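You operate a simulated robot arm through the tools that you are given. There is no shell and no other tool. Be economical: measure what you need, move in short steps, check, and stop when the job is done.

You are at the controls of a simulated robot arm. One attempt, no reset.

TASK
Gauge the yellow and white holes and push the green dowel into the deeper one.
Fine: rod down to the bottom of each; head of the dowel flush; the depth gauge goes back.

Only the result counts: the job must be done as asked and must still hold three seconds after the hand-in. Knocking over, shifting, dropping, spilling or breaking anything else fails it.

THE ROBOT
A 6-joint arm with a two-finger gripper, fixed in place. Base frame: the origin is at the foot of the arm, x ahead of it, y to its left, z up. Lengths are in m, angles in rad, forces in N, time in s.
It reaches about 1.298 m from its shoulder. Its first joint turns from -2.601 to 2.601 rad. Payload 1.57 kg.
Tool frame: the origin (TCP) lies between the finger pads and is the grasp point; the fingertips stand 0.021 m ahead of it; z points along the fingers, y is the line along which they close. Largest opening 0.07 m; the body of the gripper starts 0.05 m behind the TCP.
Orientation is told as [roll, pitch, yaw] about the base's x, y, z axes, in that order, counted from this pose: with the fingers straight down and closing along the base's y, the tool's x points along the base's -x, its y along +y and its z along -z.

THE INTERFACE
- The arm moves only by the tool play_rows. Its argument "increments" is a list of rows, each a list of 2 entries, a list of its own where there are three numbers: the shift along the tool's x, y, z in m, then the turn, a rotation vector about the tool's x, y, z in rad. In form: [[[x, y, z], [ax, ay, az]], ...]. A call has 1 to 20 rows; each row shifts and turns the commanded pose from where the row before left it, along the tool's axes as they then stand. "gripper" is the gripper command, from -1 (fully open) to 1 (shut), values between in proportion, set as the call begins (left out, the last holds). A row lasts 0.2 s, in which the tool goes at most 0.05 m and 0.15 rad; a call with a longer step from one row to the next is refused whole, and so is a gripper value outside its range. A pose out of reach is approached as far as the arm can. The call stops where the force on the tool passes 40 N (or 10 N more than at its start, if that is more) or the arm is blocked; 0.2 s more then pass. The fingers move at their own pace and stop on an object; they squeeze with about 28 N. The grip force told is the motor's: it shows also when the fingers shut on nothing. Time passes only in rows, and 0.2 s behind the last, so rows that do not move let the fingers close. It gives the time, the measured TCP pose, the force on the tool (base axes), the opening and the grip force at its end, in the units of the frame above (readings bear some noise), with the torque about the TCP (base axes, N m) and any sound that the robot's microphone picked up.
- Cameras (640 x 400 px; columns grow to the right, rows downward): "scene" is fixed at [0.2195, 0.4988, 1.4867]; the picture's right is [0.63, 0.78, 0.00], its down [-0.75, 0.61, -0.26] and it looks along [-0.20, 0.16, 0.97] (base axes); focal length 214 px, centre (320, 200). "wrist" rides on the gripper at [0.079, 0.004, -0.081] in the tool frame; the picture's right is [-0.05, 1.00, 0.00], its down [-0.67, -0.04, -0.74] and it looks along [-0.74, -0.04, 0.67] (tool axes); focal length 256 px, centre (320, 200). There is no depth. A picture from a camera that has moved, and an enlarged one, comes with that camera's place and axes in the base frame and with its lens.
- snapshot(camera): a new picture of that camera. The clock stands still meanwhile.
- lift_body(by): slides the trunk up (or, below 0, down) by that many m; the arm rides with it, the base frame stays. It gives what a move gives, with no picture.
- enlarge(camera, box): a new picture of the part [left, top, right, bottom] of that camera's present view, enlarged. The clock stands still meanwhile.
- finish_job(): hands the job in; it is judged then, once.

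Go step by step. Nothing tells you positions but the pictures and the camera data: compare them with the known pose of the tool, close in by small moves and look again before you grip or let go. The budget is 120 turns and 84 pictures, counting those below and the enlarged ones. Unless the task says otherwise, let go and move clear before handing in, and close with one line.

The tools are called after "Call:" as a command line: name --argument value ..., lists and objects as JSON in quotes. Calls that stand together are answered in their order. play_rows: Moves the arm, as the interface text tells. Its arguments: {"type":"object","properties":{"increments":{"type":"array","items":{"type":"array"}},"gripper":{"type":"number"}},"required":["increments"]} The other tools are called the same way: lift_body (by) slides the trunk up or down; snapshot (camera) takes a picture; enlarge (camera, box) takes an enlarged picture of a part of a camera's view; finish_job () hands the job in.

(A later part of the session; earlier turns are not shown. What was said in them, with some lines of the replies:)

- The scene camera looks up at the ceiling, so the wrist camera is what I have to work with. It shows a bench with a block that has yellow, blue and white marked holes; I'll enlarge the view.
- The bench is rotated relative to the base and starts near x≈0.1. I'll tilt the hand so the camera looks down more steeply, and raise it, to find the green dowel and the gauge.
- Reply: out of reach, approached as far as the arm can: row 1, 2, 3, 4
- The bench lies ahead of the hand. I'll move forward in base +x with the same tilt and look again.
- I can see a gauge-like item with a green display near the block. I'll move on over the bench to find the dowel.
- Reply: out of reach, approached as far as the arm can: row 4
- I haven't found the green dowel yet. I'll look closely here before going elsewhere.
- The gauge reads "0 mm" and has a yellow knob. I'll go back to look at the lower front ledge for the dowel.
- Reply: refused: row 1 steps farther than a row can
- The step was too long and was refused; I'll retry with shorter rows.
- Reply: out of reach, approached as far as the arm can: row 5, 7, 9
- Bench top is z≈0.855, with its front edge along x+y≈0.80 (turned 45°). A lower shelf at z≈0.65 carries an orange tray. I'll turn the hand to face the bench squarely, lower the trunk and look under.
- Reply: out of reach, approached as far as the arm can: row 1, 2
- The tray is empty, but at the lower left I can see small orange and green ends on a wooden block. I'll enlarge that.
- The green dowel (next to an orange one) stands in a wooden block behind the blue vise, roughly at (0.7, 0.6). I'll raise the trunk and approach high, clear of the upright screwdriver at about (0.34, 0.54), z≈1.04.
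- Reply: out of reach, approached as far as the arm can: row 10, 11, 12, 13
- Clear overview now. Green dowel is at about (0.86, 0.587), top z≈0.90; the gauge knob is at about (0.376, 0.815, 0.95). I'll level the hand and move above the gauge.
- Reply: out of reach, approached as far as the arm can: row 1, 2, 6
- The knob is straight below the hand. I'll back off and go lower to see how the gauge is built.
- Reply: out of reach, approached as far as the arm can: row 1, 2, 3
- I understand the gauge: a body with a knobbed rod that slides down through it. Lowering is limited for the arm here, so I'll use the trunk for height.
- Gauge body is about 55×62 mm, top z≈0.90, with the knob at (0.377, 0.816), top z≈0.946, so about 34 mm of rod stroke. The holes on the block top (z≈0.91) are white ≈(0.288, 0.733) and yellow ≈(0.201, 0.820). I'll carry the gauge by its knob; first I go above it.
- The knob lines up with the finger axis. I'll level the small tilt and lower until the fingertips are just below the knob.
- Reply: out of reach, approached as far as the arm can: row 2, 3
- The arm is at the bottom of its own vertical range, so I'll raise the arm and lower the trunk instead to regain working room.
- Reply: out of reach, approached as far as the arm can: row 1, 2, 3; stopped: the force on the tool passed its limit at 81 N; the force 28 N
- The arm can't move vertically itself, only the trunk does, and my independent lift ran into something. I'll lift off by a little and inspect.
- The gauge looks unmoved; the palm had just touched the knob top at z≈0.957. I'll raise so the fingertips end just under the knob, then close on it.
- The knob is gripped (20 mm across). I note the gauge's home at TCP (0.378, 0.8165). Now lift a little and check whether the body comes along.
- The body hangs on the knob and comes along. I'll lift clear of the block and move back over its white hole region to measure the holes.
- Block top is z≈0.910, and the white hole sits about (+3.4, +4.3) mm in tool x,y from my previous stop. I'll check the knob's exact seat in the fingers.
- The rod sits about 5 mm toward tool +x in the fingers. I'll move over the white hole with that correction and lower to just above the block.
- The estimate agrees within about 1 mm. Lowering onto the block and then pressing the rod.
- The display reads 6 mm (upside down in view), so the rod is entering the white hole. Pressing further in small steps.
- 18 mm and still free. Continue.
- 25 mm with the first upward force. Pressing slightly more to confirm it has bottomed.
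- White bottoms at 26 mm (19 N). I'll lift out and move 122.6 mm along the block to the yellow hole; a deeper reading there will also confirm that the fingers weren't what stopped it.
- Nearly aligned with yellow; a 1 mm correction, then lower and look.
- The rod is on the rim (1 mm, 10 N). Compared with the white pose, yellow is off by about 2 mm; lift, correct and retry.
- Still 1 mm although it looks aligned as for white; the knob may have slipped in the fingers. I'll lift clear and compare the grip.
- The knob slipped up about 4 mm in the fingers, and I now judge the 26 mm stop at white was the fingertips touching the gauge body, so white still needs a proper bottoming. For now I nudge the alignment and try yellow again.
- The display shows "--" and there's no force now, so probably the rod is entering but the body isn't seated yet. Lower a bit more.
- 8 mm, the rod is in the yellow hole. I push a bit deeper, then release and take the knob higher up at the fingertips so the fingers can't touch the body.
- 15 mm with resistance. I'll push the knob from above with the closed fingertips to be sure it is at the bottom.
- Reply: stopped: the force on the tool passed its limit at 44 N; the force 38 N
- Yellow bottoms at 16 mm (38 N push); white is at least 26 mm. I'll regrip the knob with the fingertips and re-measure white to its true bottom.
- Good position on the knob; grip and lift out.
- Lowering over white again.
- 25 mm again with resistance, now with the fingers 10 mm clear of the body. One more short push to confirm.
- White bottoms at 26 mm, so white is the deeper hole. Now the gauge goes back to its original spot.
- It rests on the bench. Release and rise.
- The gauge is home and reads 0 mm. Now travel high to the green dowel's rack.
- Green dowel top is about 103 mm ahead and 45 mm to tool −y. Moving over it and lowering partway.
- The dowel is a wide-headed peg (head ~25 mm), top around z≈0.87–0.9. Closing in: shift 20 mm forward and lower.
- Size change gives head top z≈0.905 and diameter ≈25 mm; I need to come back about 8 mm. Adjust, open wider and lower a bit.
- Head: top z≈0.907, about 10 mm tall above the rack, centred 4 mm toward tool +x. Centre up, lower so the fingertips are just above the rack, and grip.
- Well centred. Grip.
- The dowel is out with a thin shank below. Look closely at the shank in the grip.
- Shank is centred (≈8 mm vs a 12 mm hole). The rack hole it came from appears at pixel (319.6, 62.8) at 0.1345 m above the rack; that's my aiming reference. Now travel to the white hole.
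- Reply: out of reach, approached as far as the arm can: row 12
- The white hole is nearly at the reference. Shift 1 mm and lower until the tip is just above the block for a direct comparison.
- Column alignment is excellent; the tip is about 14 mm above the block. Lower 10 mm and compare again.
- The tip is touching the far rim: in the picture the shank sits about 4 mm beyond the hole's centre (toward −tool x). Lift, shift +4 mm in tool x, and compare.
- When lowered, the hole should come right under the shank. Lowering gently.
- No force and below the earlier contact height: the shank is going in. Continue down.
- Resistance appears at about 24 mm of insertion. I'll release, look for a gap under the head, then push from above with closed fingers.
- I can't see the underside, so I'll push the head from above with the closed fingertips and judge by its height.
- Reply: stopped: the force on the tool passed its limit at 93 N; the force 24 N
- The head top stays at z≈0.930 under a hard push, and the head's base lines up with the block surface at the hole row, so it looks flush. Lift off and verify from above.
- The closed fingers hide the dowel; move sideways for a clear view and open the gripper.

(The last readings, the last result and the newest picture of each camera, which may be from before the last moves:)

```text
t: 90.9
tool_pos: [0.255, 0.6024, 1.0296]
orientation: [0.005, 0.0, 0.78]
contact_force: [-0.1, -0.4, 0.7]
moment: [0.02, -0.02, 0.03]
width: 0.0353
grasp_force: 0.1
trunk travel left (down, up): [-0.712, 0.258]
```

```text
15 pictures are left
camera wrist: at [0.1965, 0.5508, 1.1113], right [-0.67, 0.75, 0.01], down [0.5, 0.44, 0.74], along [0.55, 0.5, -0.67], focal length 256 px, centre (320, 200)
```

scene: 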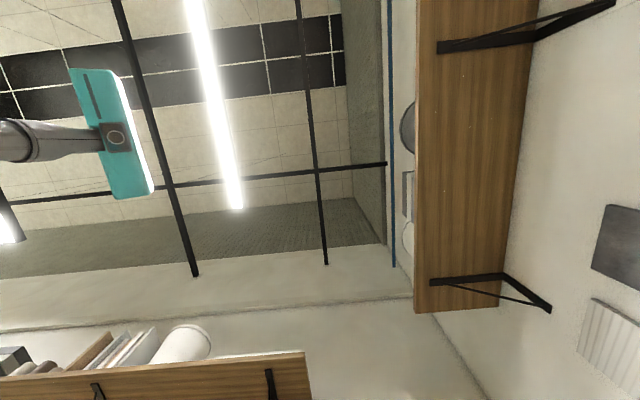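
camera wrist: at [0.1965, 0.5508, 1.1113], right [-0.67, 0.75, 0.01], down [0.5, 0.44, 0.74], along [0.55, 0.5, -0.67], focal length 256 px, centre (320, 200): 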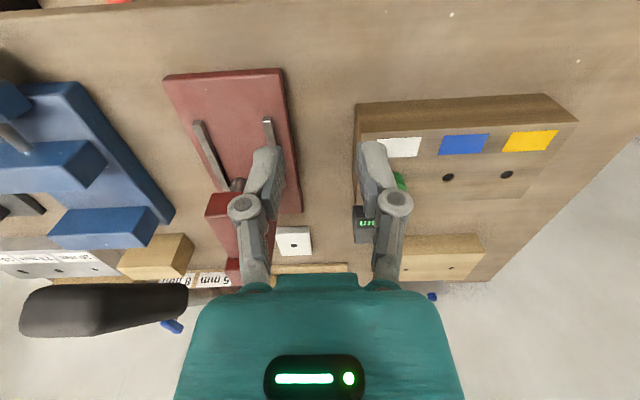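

I'm rather near the clamp's lever; raise and view from the other side instead.

Call:
lift_body --by 0.03

Call:
play_rows --increments '[[[0, 0.04, 0], [0, 0, 0]], [[0, 0.04, 0], [0, 0, 0]], [[0, 0.04, 0], [0, 0, 0]], [[0, 0.03, 0], [0, 0, 0]], [[-0.02, 0, 0], [0, 0, 0]], [[0, 0, 0], [0, 0, 0]]]'

Call:
lift_body --by -0.06

Call:
snapshot --camera "wrist"

```text
t: 91.7
tool_pos: [0.2566, 0.602, 1.0608]
orientation: [0.004, 0.001, 0.781]
contact_force: [-0.1, 0.1, -0.4]
moment: [0.02, -0.03, 0.02]
width: 0.0349
grasp_force: 0.1
trunk travel left (down, up): [-0.742, 0.228]
```

```text
t: 93.0
tool_pos: [0.1653, 0.7236, 1.06]
orientation: [0.006, -0.001, 0.779]
contact_force: [0.0, 0.2, 0.2]
moment: [0.0, 0.05, 0.0]
width: 0.0347
grasp_force: 0.1
trunk travel left (down, up): [-0.742, 0.228]
```

```text
t: 94.0
tool_pos: [0.1629, 0.7247, 0.9989]
orientation: [0.007, 0.0, 0.78]
contact_force: [0.2, -0.4, 0.3]
moment: [-0.02, 0.02, 0.01]
width: 0.0351
grasp_force: 0.2
trunk travel left (down, up): [-0.682, 0.288]
```

```text
14 pictures are left
camera wrist: at [0.1053, 0.6713, 1.0814], right [-0.67, 0.75, 0.01], down [0.5, 0.44, 0.74], along [0.55, 0.5, -0.67], focal length 256 px, centre (320, 200)
```

wrist: 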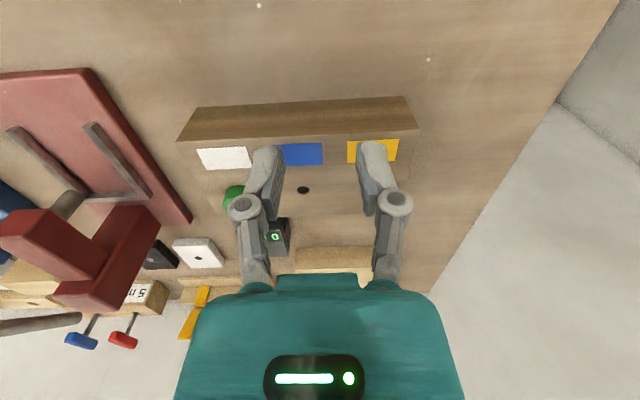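

Call:
play_rows --increments '[[[0, 0.035, 0], [0, 0, 0]], [[0, 0.035, 0], [0, 0, 0]], [[0, 0, 0], [0, 0, 0]]]'

Call:
enlarge --camera "wrist" --box '[80, 120, 320, 280]'

```text
t: 94.8
tool_pos: [0.1147, 0.775, 0.9992]
orientation: [0.004, 0.001, 0.781]
contact_force: [-0.5, 0.3, 0.2]
moment: [0.0, 0.0, 0.03]
width: 0.0349
grasp_force: 0.0
trunk travel left (down, up): [-0.682, 0.288]
```

```text
2.50 times, centred on (200, 200) of wrist
camera zoom: at [0.0555, 0.7214, 1.0812], right [-0.67, 0.75, 0.0], down [0.5, 0.44, 0.74], along [0.55, 0.5, -0.67], focal length 640 px, centre (620, 200)
```

zoom: 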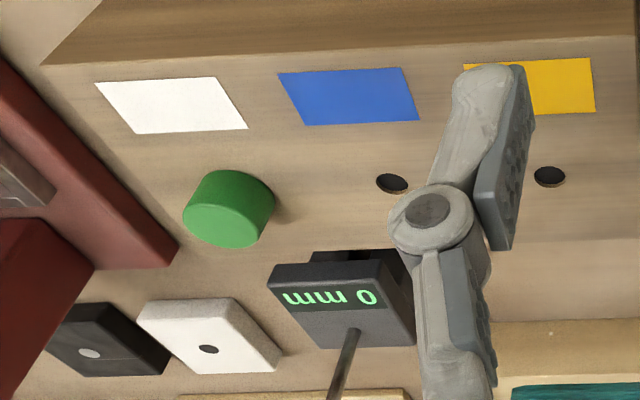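

The green head sits flat on the block at the white hole, and the gauge is back in place reading 0 mm. I'll raise the hand clear and hand in.

Call:
lift_body --by 0.12

Call:
snapshot --camera "wrist"

```text
t: 96.3
tool_pos: [0.115, 0.7734, 1.1197]
orientation: [0.006, -0.001, 0.78]
contact_force: [0.2, 0.6, -0.1]
moment: [0.04, -0.03, -0.01]
width: 0.0349
grasp_force: 0.0
trunk travel left (down, up): [-0.802, 0.168]
```

```text
12 pictures are left
camera wrist: at [0.0559, 0.7214, 1.2012], right [-0.67, 0.75, 0.0], down [0.5, 0.44, 0.74], along [0.55, 0.5, -0.67], focal length 256 px, centre (320, 200)
```

wrist: 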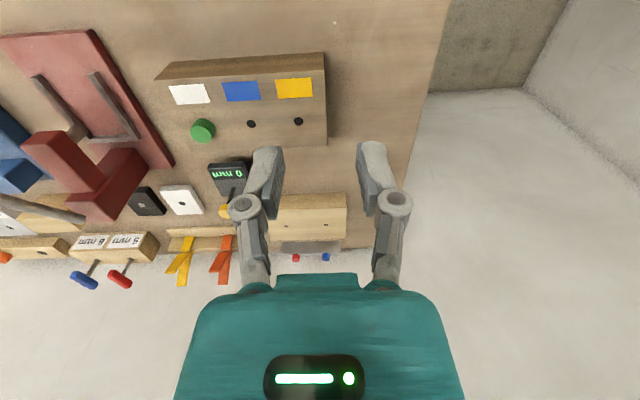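

Everything is in place and the hand is clear, so I'm handing in.

Call:
finish_job

```text
The job is handed in.
```

I gauged both holes to the bottom: white is 26 mm and yellow is 16 mm. The green dowel is pushed into the white hole with its head flush, and the depth gauge is back in its place reading 0 mm.
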